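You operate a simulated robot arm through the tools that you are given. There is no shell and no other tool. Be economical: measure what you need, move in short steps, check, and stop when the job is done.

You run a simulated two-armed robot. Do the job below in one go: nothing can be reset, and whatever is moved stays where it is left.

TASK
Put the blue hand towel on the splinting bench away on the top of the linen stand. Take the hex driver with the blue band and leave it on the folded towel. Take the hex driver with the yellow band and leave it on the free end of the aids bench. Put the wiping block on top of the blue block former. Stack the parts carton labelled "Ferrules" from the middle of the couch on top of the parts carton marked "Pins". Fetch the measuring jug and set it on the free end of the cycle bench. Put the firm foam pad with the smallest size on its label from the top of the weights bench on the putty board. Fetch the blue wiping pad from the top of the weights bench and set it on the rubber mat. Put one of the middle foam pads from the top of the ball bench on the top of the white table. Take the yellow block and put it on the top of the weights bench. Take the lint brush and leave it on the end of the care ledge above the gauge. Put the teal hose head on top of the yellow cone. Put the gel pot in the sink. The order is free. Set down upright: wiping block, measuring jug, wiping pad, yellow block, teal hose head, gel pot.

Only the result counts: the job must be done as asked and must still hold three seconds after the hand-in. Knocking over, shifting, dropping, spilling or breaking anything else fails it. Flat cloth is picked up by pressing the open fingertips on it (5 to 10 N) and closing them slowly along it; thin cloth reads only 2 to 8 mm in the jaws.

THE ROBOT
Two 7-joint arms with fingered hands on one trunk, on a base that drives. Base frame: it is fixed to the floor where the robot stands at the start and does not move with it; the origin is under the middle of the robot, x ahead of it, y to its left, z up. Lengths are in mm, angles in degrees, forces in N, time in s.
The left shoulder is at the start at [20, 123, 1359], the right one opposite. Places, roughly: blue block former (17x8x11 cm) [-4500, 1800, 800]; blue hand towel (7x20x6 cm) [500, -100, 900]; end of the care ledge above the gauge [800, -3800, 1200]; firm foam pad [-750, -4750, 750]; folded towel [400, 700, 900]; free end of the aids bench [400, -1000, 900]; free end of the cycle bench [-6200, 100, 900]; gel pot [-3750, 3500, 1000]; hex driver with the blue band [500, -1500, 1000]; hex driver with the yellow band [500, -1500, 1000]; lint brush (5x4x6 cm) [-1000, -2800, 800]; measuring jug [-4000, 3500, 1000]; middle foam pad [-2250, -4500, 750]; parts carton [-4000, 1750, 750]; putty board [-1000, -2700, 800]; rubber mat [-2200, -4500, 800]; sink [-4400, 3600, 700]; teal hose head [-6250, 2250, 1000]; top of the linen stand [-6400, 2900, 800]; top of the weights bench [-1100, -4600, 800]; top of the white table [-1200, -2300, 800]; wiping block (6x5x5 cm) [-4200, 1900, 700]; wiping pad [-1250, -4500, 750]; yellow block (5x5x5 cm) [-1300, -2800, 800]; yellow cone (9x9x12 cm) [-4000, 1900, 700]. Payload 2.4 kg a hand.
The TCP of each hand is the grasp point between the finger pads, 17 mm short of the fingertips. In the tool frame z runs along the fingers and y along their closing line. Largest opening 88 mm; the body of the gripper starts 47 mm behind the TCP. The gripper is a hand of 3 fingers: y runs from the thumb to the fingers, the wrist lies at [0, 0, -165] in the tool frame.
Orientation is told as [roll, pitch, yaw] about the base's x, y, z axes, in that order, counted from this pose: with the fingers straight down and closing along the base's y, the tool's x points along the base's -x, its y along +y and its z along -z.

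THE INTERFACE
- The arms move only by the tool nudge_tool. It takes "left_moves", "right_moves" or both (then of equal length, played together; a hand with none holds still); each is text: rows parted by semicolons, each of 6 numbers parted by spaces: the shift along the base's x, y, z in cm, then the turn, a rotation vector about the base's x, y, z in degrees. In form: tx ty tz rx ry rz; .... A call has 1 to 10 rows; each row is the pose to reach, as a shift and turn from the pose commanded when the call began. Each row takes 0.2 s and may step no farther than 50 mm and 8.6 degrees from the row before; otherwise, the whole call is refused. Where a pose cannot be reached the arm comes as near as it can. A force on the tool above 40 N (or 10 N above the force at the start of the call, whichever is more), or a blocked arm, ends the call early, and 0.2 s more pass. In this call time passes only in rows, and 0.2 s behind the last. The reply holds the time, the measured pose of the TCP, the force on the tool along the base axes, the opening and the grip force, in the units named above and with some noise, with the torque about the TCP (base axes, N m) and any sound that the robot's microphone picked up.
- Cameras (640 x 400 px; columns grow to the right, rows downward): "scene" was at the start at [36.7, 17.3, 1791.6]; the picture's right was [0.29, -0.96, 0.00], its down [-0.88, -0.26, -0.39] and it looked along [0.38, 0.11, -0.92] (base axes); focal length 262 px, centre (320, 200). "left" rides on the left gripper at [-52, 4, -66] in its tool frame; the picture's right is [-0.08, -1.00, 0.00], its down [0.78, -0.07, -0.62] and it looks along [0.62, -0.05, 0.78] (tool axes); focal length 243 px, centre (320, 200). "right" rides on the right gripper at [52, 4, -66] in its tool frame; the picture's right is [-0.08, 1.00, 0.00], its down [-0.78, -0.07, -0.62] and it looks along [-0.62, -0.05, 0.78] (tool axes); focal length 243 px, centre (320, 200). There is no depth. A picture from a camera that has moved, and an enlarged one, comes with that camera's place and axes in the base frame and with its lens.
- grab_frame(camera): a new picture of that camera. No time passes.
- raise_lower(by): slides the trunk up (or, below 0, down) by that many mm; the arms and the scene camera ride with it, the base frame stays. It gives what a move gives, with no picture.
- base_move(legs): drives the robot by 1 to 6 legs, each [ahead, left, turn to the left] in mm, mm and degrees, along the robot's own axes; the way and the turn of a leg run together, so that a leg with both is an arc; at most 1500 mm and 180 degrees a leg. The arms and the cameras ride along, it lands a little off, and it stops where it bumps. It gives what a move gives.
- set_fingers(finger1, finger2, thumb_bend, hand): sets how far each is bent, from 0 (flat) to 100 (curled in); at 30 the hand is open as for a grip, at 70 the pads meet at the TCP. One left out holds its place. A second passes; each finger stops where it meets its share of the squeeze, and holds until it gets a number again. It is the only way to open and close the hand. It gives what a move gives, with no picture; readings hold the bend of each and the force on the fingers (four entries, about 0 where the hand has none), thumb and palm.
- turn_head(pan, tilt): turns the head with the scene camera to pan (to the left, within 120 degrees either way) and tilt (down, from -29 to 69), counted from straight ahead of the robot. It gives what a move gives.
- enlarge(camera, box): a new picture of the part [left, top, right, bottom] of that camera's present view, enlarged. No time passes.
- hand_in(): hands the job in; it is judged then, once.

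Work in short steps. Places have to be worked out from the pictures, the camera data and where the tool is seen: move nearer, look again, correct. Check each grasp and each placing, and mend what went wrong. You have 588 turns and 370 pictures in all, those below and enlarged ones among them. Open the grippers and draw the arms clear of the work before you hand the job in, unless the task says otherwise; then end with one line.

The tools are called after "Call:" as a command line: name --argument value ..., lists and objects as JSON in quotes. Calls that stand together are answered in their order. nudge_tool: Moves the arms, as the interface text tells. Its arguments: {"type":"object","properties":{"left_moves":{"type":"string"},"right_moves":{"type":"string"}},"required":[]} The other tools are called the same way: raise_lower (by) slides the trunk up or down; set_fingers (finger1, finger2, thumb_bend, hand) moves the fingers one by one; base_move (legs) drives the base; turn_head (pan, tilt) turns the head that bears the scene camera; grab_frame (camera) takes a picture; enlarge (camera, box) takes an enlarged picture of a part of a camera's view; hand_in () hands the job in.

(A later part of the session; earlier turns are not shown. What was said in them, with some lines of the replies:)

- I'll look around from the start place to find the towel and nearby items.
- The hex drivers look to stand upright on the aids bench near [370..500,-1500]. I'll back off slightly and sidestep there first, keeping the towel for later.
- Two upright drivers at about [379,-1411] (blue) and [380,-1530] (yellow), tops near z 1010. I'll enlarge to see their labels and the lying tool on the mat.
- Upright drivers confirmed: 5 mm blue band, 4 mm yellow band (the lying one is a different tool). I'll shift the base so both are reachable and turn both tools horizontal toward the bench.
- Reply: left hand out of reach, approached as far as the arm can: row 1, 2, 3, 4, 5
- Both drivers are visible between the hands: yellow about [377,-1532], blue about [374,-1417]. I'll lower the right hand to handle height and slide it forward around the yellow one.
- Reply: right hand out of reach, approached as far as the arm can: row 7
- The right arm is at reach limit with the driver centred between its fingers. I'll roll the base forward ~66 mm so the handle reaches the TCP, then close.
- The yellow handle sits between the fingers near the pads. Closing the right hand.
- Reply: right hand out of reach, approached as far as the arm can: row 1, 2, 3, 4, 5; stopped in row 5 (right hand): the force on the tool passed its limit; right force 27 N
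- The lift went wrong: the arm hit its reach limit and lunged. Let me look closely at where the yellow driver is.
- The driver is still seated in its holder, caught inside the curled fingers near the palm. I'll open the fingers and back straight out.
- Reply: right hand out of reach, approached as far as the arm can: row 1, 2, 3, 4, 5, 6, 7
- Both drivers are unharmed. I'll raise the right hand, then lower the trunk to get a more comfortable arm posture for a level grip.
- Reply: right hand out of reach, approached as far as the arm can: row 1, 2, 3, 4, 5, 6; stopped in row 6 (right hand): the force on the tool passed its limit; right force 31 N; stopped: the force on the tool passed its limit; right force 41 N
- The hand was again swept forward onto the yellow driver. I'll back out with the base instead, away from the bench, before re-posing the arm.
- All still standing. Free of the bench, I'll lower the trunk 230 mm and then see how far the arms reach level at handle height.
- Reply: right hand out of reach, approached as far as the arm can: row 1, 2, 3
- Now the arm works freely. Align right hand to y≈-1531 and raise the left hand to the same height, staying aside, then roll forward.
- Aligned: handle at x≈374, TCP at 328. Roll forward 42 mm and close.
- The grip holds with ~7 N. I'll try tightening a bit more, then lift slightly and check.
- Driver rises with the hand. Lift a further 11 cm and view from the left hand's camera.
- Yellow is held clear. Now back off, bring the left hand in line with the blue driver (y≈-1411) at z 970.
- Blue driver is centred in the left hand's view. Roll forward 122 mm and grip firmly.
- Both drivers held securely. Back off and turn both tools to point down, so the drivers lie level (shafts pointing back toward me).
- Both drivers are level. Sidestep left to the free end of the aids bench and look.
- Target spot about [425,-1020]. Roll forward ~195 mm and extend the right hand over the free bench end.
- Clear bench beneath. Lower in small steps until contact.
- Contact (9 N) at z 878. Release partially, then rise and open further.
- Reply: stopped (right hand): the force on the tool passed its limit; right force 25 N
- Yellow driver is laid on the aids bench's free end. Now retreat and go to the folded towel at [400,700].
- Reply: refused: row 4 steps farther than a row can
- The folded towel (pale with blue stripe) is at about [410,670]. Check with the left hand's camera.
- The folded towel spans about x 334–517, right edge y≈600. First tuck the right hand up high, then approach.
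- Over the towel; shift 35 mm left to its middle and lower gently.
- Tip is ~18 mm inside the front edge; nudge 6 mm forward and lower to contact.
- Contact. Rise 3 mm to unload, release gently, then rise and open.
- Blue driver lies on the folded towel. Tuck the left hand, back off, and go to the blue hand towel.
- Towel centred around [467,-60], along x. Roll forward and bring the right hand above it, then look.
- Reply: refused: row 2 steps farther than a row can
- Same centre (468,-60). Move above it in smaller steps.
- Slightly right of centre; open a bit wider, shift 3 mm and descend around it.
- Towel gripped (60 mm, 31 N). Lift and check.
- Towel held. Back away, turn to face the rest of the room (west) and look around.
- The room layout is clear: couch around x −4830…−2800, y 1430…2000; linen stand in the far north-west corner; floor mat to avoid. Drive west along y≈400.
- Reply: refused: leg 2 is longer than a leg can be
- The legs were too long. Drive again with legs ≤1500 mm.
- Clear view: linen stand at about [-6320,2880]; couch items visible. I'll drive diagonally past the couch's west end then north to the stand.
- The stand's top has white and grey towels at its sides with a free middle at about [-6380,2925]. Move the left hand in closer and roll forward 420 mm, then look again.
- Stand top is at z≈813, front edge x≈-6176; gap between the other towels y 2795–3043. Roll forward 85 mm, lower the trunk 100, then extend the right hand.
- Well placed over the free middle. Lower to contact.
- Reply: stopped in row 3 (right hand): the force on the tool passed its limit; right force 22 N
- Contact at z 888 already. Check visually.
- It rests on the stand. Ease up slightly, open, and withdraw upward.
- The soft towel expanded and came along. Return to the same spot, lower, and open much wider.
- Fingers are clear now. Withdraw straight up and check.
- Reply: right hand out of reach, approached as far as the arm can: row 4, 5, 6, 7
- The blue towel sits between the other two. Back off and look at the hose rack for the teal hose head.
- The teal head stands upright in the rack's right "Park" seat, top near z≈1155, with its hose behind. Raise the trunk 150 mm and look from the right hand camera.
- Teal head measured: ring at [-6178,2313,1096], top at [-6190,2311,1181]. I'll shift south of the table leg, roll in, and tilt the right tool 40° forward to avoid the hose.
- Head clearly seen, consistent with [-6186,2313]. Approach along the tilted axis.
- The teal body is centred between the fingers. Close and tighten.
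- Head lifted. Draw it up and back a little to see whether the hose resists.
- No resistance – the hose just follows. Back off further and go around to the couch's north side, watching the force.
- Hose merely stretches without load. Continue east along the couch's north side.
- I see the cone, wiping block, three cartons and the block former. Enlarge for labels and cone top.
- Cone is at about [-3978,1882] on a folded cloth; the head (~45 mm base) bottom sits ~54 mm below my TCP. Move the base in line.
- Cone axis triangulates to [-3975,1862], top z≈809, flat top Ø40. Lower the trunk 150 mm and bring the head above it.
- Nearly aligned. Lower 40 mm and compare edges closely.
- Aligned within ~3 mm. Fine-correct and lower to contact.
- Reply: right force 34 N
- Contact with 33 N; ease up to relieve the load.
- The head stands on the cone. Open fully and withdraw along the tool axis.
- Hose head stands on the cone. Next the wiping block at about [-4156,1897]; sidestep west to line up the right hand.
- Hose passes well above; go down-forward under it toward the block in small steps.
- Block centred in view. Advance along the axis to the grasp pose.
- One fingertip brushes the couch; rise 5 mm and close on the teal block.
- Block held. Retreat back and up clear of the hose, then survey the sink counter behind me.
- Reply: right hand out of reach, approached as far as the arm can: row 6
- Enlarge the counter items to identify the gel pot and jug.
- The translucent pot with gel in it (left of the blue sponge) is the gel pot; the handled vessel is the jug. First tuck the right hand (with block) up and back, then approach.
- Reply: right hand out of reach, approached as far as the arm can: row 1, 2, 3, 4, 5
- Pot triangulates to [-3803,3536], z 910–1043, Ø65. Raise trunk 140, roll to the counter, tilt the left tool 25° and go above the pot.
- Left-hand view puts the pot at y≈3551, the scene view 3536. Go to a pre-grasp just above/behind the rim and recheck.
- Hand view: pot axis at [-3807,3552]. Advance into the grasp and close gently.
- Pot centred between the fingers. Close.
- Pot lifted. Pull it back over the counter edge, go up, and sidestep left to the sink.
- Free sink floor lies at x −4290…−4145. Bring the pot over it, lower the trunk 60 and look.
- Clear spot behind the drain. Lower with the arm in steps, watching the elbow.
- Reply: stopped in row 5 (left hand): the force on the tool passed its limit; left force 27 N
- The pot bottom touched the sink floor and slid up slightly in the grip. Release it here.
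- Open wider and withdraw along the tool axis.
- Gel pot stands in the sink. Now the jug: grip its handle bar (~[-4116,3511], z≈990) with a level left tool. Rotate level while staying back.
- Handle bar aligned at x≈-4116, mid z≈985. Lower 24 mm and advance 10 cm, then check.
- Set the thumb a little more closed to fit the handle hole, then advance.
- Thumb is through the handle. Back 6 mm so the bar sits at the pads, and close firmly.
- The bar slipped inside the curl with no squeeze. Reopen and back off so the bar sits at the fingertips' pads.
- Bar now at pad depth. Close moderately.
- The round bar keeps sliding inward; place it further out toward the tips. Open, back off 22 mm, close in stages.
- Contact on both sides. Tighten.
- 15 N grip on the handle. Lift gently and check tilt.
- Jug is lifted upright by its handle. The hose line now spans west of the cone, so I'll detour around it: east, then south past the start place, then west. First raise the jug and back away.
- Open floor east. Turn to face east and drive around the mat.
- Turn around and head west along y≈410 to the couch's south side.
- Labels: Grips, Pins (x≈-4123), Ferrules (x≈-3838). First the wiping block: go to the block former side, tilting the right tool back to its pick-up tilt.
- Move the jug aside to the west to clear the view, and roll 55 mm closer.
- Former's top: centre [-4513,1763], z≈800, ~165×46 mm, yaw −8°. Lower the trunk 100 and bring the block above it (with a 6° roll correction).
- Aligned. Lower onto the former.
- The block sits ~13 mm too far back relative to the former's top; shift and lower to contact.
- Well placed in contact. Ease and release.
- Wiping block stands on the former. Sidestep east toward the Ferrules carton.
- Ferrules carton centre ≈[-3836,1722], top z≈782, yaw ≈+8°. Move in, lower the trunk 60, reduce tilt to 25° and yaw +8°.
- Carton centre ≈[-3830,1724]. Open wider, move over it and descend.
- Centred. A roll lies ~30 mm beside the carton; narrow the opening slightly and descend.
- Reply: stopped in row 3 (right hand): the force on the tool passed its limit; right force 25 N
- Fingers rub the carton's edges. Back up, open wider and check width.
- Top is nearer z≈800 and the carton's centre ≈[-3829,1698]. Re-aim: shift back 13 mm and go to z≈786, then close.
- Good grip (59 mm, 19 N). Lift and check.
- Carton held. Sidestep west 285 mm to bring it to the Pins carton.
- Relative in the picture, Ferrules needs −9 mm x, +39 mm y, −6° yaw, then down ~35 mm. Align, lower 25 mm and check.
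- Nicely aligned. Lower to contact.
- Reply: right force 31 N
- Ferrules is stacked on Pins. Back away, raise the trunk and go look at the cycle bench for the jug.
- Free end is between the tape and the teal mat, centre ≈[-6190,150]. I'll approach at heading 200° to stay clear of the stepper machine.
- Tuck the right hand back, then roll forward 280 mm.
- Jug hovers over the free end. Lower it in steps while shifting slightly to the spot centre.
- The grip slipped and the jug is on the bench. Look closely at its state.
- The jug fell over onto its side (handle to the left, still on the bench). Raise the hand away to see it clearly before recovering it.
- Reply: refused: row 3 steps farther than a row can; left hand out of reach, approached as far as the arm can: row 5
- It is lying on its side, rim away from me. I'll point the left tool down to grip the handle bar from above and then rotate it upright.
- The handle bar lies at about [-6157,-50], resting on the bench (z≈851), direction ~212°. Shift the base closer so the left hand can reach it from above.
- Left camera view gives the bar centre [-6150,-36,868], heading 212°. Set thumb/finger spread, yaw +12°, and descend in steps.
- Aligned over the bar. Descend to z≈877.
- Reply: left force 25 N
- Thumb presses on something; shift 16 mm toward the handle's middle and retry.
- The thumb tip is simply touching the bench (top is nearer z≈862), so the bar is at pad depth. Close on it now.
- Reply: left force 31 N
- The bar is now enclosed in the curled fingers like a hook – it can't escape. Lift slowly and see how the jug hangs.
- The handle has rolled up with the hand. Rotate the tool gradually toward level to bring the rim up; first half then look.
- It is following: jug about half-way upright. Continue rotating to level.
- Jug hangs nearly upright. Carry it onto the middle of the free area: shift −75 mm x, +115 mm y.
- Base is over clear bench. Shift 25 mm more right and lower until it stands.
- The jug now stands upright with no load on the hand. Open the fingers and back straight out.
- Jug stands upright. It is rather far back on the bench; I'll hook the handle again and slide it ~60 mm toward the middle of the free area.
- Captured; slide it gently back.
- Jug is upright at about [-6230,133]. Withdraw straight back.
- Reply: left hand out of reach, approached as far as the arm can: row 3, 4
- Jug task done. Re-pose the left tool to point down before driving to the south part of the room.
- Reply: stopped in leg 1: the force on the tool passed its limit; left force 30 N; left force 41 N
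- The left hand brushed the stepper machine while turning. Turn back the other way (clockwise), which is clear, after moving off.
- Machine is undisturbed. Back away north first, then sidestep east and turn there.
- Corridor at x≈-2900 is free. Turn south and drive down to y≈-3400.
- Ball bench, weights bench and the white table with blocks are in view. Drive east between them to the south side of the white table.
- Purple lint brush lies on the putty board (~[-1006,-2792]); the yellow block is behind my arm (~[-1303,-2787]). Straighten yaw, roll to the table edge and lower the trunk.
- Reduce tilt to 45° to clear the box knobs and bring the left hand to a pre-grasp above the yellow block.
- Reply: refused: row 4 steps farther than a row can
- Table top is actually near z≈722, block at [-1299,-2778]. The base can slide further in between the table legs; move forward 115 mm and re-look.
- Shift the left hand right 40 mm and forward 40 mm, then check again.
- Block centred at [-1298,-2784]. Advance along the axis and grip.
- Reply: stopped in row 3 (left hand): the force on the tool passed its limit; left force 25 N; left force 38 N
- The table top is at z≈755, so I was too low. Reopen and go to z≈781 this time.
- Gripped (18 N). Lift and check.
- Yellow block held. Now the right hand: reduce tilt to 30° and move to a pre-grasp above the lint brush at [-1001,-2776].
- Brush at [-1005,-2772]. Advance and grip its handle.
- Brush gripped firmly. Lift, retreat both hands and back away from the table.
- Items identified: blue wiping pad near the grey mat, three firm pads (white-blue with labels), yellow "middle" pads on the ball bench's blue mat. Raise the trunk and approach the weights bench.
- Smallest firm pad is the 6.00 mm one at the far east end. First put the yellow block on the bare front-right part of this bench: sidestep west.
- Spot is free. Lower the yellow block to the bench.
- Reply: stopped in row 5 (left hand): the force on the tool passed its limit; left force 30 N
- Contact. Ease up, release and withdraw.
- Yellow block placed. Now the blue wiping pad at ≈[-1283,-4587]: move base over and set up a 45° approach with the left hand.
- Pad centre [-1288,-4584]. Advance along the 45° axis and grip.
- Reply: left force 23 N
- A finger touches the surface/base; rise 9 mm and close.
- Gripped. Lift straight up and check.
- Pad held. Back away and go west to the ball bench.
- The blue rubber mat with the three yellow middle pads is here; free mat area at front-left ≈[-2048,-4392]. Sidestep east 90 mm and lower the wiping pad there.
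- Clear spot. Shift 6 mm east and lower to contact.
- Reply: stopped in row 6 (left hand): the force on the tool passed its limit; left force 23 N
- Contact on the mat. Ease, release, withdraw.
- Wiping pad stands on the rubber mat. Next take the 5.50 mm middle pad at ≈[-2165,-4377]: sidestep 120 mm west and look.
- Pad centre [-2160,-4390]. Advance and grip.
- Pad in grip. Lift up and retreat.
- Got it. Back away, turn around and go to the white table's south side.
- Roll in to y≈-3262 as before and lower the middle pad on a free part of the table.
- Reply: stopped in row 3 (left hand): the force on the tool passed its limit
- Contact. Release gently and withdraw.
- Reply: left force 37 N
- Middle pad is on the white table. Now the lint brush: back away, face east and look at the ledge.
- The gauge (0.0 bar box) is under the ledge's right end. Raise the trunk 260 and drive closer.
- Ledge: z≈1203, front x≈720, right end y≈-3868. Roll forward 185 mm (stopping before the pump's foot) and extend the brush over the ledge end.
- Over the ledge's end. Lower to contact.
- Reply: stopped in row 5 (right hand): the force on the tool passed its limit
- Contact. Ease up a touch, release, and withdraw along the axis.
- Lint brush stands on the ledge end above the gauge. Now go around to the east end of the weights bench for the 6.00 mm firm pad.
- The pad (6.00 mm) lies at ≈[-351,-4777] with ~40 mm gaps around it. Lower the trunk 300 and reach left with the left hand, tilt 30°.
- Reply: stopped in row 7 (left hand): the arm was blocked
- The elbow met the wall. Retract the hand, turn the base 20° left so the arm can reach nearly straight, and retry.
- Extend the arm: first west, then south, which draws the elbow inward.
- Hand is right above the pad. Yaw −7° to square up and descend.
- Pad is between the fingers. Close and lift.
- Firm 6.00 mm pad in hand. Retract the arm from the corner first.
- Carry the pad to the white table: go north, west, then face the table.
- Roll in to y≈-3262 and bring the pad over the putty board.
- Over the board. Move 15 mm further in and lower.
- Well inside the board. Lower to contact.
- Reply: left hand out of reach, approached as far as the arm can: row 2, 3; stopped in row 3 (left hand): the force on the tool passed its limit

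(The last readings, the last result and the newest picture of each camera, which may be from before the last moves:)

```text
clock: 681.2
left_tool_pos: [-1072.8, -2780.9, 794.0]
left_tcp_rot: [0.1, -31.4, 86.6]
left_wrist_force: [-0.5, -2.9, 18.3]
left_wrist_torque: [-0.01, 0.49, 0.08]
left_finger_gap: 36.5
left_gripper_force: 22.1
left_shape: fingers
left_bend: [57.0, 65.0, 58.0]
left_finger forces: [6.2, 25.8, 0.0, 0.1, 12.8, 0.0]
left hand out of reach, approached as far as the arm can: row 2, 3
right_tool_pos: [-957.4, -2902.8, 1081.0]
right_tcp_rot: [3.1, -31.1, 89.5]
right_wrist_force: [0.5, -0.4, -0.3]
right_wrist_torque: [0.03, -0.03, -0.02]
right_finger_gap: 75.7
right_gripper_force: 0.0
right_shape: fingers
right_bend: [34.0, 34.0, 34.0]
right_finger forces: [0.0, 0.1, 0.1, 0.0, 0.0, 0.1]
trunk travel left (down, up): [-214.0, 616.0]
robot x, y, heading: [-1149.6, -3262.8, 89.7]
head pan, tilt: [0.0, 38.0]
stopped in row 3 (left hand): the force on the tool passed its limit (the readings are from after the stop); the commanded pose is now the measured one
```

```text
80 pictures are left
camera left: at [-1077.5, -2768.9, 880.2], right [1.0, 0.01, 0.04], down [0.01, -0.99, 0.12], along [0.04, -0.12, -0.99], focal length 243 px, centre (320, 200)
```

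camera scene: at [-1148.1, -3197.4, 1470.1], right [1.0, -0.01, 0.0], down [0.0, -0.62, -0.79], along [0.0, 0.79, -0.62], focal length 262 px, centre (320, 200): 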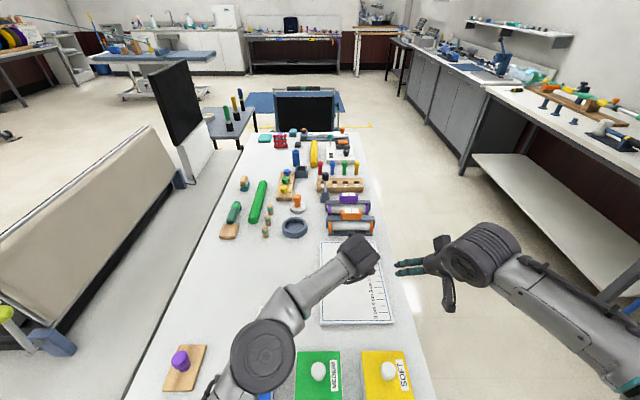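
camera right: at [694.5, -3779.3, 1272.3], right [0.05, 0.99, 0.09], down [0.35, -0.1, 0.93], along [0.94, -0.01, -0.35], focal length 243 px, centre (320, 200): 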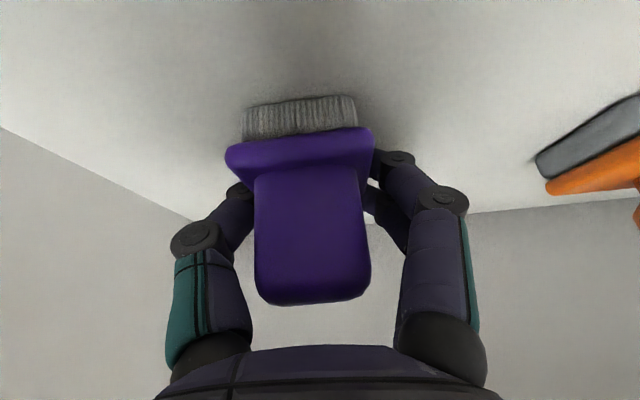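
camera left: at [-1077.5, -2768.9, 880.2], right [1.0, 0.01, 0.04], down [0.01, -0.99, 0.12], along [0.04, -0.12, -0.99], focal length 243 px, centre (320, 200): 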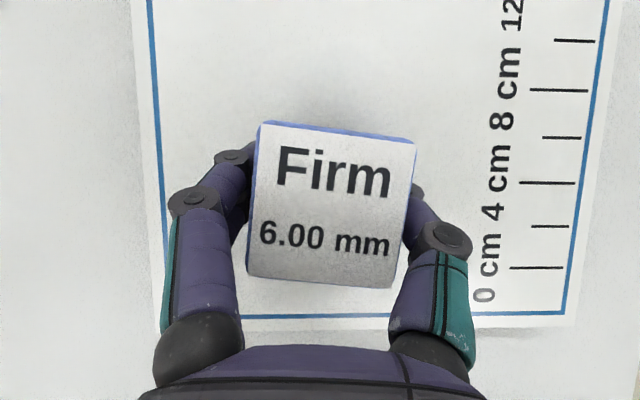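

Contact on the board. Release, rise, open and withdraw.

Call:
set_fingers --hand "left" --finger1 46 --finger2 46 --thumb_bend 46

Call:
nudge_tool --left_moves "0 0 0.6 0 0 0; 0 0 1.2 0 0 0"

Call:
set_fingers --hand "left" --finger1 28 --finger2 28 --thumb_bend 28

Call:
nudge_tool --left_moves "0 -0.6 2 0 0 0; 0 -1.6 5 0 0 0; 0 -2.5 9 0 0 0; 0 -3 13 0 0 0; 0 -4 17 0 0 0; -3 -6 20 0 0 0"

Call:
grab_frame --camera "left"

```text
clock: 682.2
left_tool_pos: [-1072.9, -2781.1, 793.5]
left_tcp_rot: [0.2, -31.5, 86.5]
left_wrist_force: [2.9, 5.6, 35.0]
left_wrist_torque: [0.22, 0.78, -0.13]
left_finger_gap: 49.4
left_gripper_force: 17.8
left_shape: fingers
left_bend: [46.0, 65.0, 46.0]
left_finger forces: [0.0, 34.9, 0.0, 0.0, 0.5, 0.0]
right_tool_pos: [-958.9, -2901.6, 1078.8]
right_tcp_rot: [3.2, -31.0, 89.4]
right_wrist_force: [0.0, 0.1, 0.2]
right_wrist_torque: [-0.03, 0.02, 0.0]
right_finger_gap: 75.2
right_gripper_force: 0.0
right_shape: fingers
right_bend: [34.0, 34.0, 34.0]
right_finger forces: [0.0, 0.0, 0.0, 0.0, 0.1, 0.1]
trunk travel left (down, up): [-214.0, 616.0]
robot x, y, heading: [-1147.5, -3259.7, 89.8]
head pan, tilt: [0.0, 38.0]
```

```text
clock: 682.8
left_tool_pos: [-1072.6, -2780.1, 801.9]
left_tcp_rot: [0.2, -30.9, 86.7]
left_wrist_force: [0.1, 0.2, 0.4]
left_wrist_torque: [0.03, 0.0, 0.02]
left_finger_gap: 48.9
left_gripper_force: 0.1
left_shape: fingers
left_bend: [46.0, 46.0, 46.0]
left_finger forces: [0.0, 0.1, 0.0, 0.1, 0.1, 0.0]
right_tool_pos: [-958.7, -2900.6, 1078.2]
right_tcp_rot: [3.1, -31.1, 89.5]
right_wrist_force: [-0.6, 0.5, -0.7]
right_wrist_torque: [0.04, 0.0, -0.02]
right_finger_gap: 75.3
right_gripper_force: 0.0
right_shape: fingers
right_bend: [34.0, 34.0, 34.0]
right_finger forces: [0.1, 0.0, 0.0, 0.1, 0.1, 0.1]
trunk travel left (down, up): [-214.0, 616.0]
robot x, y, heading: [-1149.5, -3265.5, 89.8]
head pan, tilt: [0.0, 38.0]
```

```text
clock: 683.8
left_tool_pos: [-1072.9, -2780.0, 803.3]
left_tcp_rot: [0.2, -31.2, 86.6]
left_wrist_force: [0.3, -0.3, 0.2]
left_wrist_torque: [0.01, -0.01, 0.02]
left_finger_gap: 87.0
left_gripper_force: 0.0
left_shape: fingers
left_bend: [28.0, 28.0, 28.0]
left_finger forces: [0.1, 0.0, 0.0, 0.0, 0.1, 0.1]
right_tool_pos: [-957.4, -2901.8, 1078.7]
right_tcp_rot: [3.1, -31.0, 89.5]
right_wrist_force: [-0.7, -0.1, 0.7]
right_wrist_torque: [-0.06, -0.01, -0.01]
right_finger_gap: 75.6
right_gripper_force: 0.1
right_shape: fingers
right_bend: [34.0, 34.0, 34.0]
right_finger forces: [0.0, 0.0, 0.0, 0.0, 0.0, 0.0]
trunk travel left (down, up): [-214.0, 616.0]
robot x, y, heading: [-1150.8, -3265.3, 89.8]
head pan, tilt: [0.0, 38.0]
```

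```text
clock: 685.2
left_tool_pos: [-1105.1, -2839.9, 1005.3]
left_tcp_rot: [0.2, -31.0, 86.6]
left_wrist_force: [-0.4, 0.1, -0.2]
left_wrist_torque: [-0.01, -0.02, 0.02]
left_finger_gap: 87.1
left_gripper_force: 0.0
left_shape: fingers
left_bend: [28.0, 28.0, 28.0]
left_finger forces: [0.0, 0.0, 0.0, 0.1, 0.0, 0.0]
right_tool_pos: [-958.6, -2901.2, 1080.5]
right_tcp_rot: [3.1, -31.0, 89.5]
right_wrist_force: [0.1, 0.2, -0.8]
right_wrist_torque: [-0.01, -0.01, -0.02]
right_finger_gap: 75.4
right_gripper_force: 0.1
right_shape: fingers
right_bend: [34.0, 34.0, 34.0]
right_finger forces: [0.0, 0.1, 0.1, 0.1, 0.1, 0.0]
trunk travel left (down, up): [-214.0, 616.0]
robot x, y, heading: [-1149.7, -3262.9, 89.7]
head pan, tilt: [0.0, 38.0]
```

```text
79 pictures are left
camera left: at [-1108.1, -2828.0, 1090.4], right [1.0, 0.01, 0.04], down [0.01, -0.99, 0.13], along [0.04, -0.13, -0.99], focal length 243 px, centre (320, 200)
```

left: 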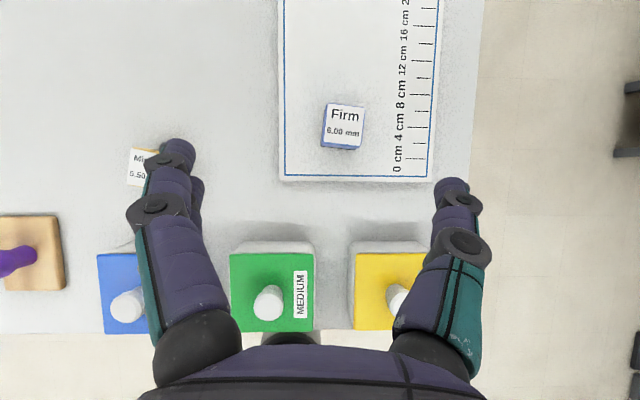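

All items are placed. Back away and check the hose head, cartons and former from afar by zooming.

Call:
base_move --legs '[[-330, 0, 0]]'

Call:
turn_head --pan 30 --tilt 10

Call:
grab_frame --camera "scene"

```text
clock: 687.4
left_tool_pos: [-1104.8, -3172.3, 1003.5]
left_tcp_rot: [0.3, -31.1, 86.6]
left_wrist_force: [0.1, 0.7, 0.3]
left_wrist_torque: [0.0, 0.04, 0.01]
left_finger_gap: 86.9
left_gripper_force: 0.1
left_shape: fingers
left_bend: [28.0, 28.0, 28.0]
left_finger forces: [0.1, 0.0, 0.0, 0.1, 0.0, 0.0]
right_tool_pos: [-959.2, -3233.5, 1079.7]
right_tcp_rot: [3.2, -31.0, 89.5]
right_wrist_force: [-0.4, 0.3, -0.2]
right_wrist_torque: [-0.02, 0.02, 0.0]
right_finger_gap: 75.4
right_gripper_force: 0.1
right_shape: fingers
right_bend: [34.0, 34.0, 34.0]
right_finger forces: [0.0, 0.0, 0.1, 0.0, 0.0, 0.0]
trunk travel left (down, up): [-214.0, 616.0]
robot x, y, heading: [-1153.6, -3596.6, 89.6]
head pan, tilt: [0.0, 38.0]
```

```text
clock: 688.4
left_tool_pos: [-1105.3, -3172.0, 1004.7]
left_tcp_rot: [0.1, -31.1, 86.7]
left_wrist_force: [-0.7, 0.0, -0.3]
left_wrist_torque: [-0.01, 0.0, -0.02]
left_finger_gap: 86.9
left_gripper_force: 0.1
left_shape: fingers
left_bend: [28.0, 28.0, 28.0]
left_finger forces: [0.1, 0.0, 0.1, 0.0, 0.0, 0.0]
right_tool_pos: [-959.6, -3232.1, 1080.2]
right_tcp_rot: [3.1, -31.0, 89.5]
right_wrist_force: [-0.3, -0.1, 0.3]
right_wrist_torque: [0.0, 0.03, 0.0]
right_finger_gap: 75.6
right_gripper_force: 0.1
right_shape: fingers
right_bend: [34.0, 34.0, 34.0]
right_finger forces: [0.0, 0.0, 0.0, 0.0, 0.0, 0.1]
trunk travel left (down, up): [-214.0, 616.0]
robot x, y, heading: [-1154.1, -3593.9, 89.6]
head pan, tilt: [30.0, 10.0]
```

```text
78 pictures are left
camera scene: at [-1196.8, -3534.8, 1514.8], right [0.87, 0.5, 0.0], down [0.09, -0.15, -0.98], along [-0.49, 0.85, -0.17], focal length 262 px, centre (320, 200)
```

scene: 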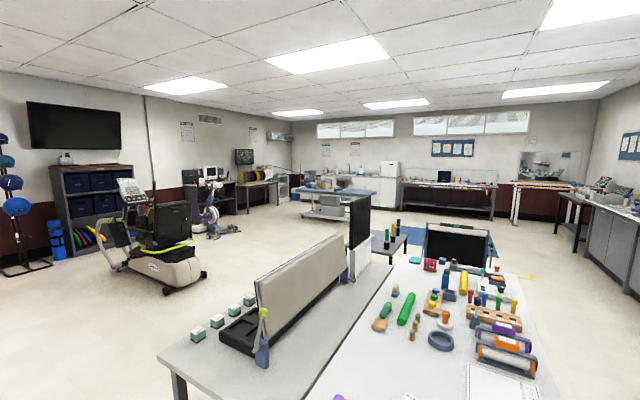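

Call:
enlarge --camera "scene" --box '[290, 165, 370, 215]'

Call:
enlarge --camera "scene" --box '[190, 160, 290, 225]'

```text
8.00 times, centred on (330, 190) of scene
camera zoom: at [-1196.8, -3534.8, 1514.8], right [0.87, 0.5, 0.0], down [0.09, -0.15, -0.98], along [-0.49, 0.85, -0.17], focal length 2100 px, centre (240, 280)
```

zoom: 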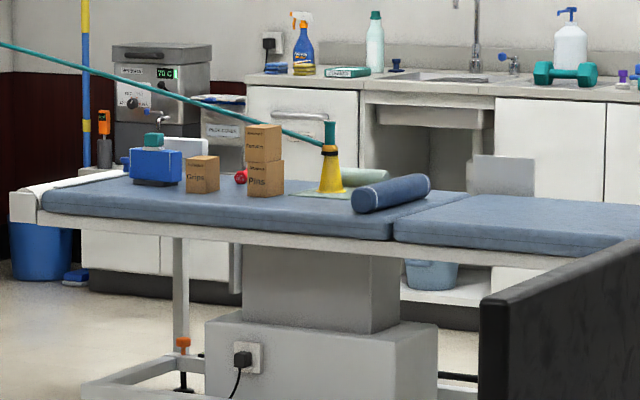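

```text
6.15 times, centred on (240, 192) of scene
camera zoom: at [-1196.8, -3534.8, 1514.8], right [0.87, 0.5, 0.0], down [0.09, -0.15, -0.98], along [-0.49, 0.85, -0.17], focal length 1616 px, centre (812, 246)
```

zoom: 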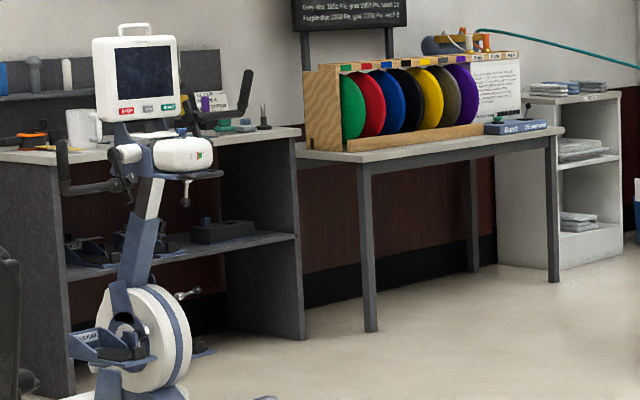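

Everything stands as placed: head on cone, Ferrules on Pins, block on former, jug upright. Grippers are open and the arms are clear, so I hand in.

Call:
hand_in

```text
The job is handed in.
```

All thirteen items were placed as asked and the job is handed in. On the way, the jug slipped and fell onto its side on the cycle bench; I stood it upright again on the free end. The left hand also pressed once against the stepper machine, which looked undisturbed afterwards.
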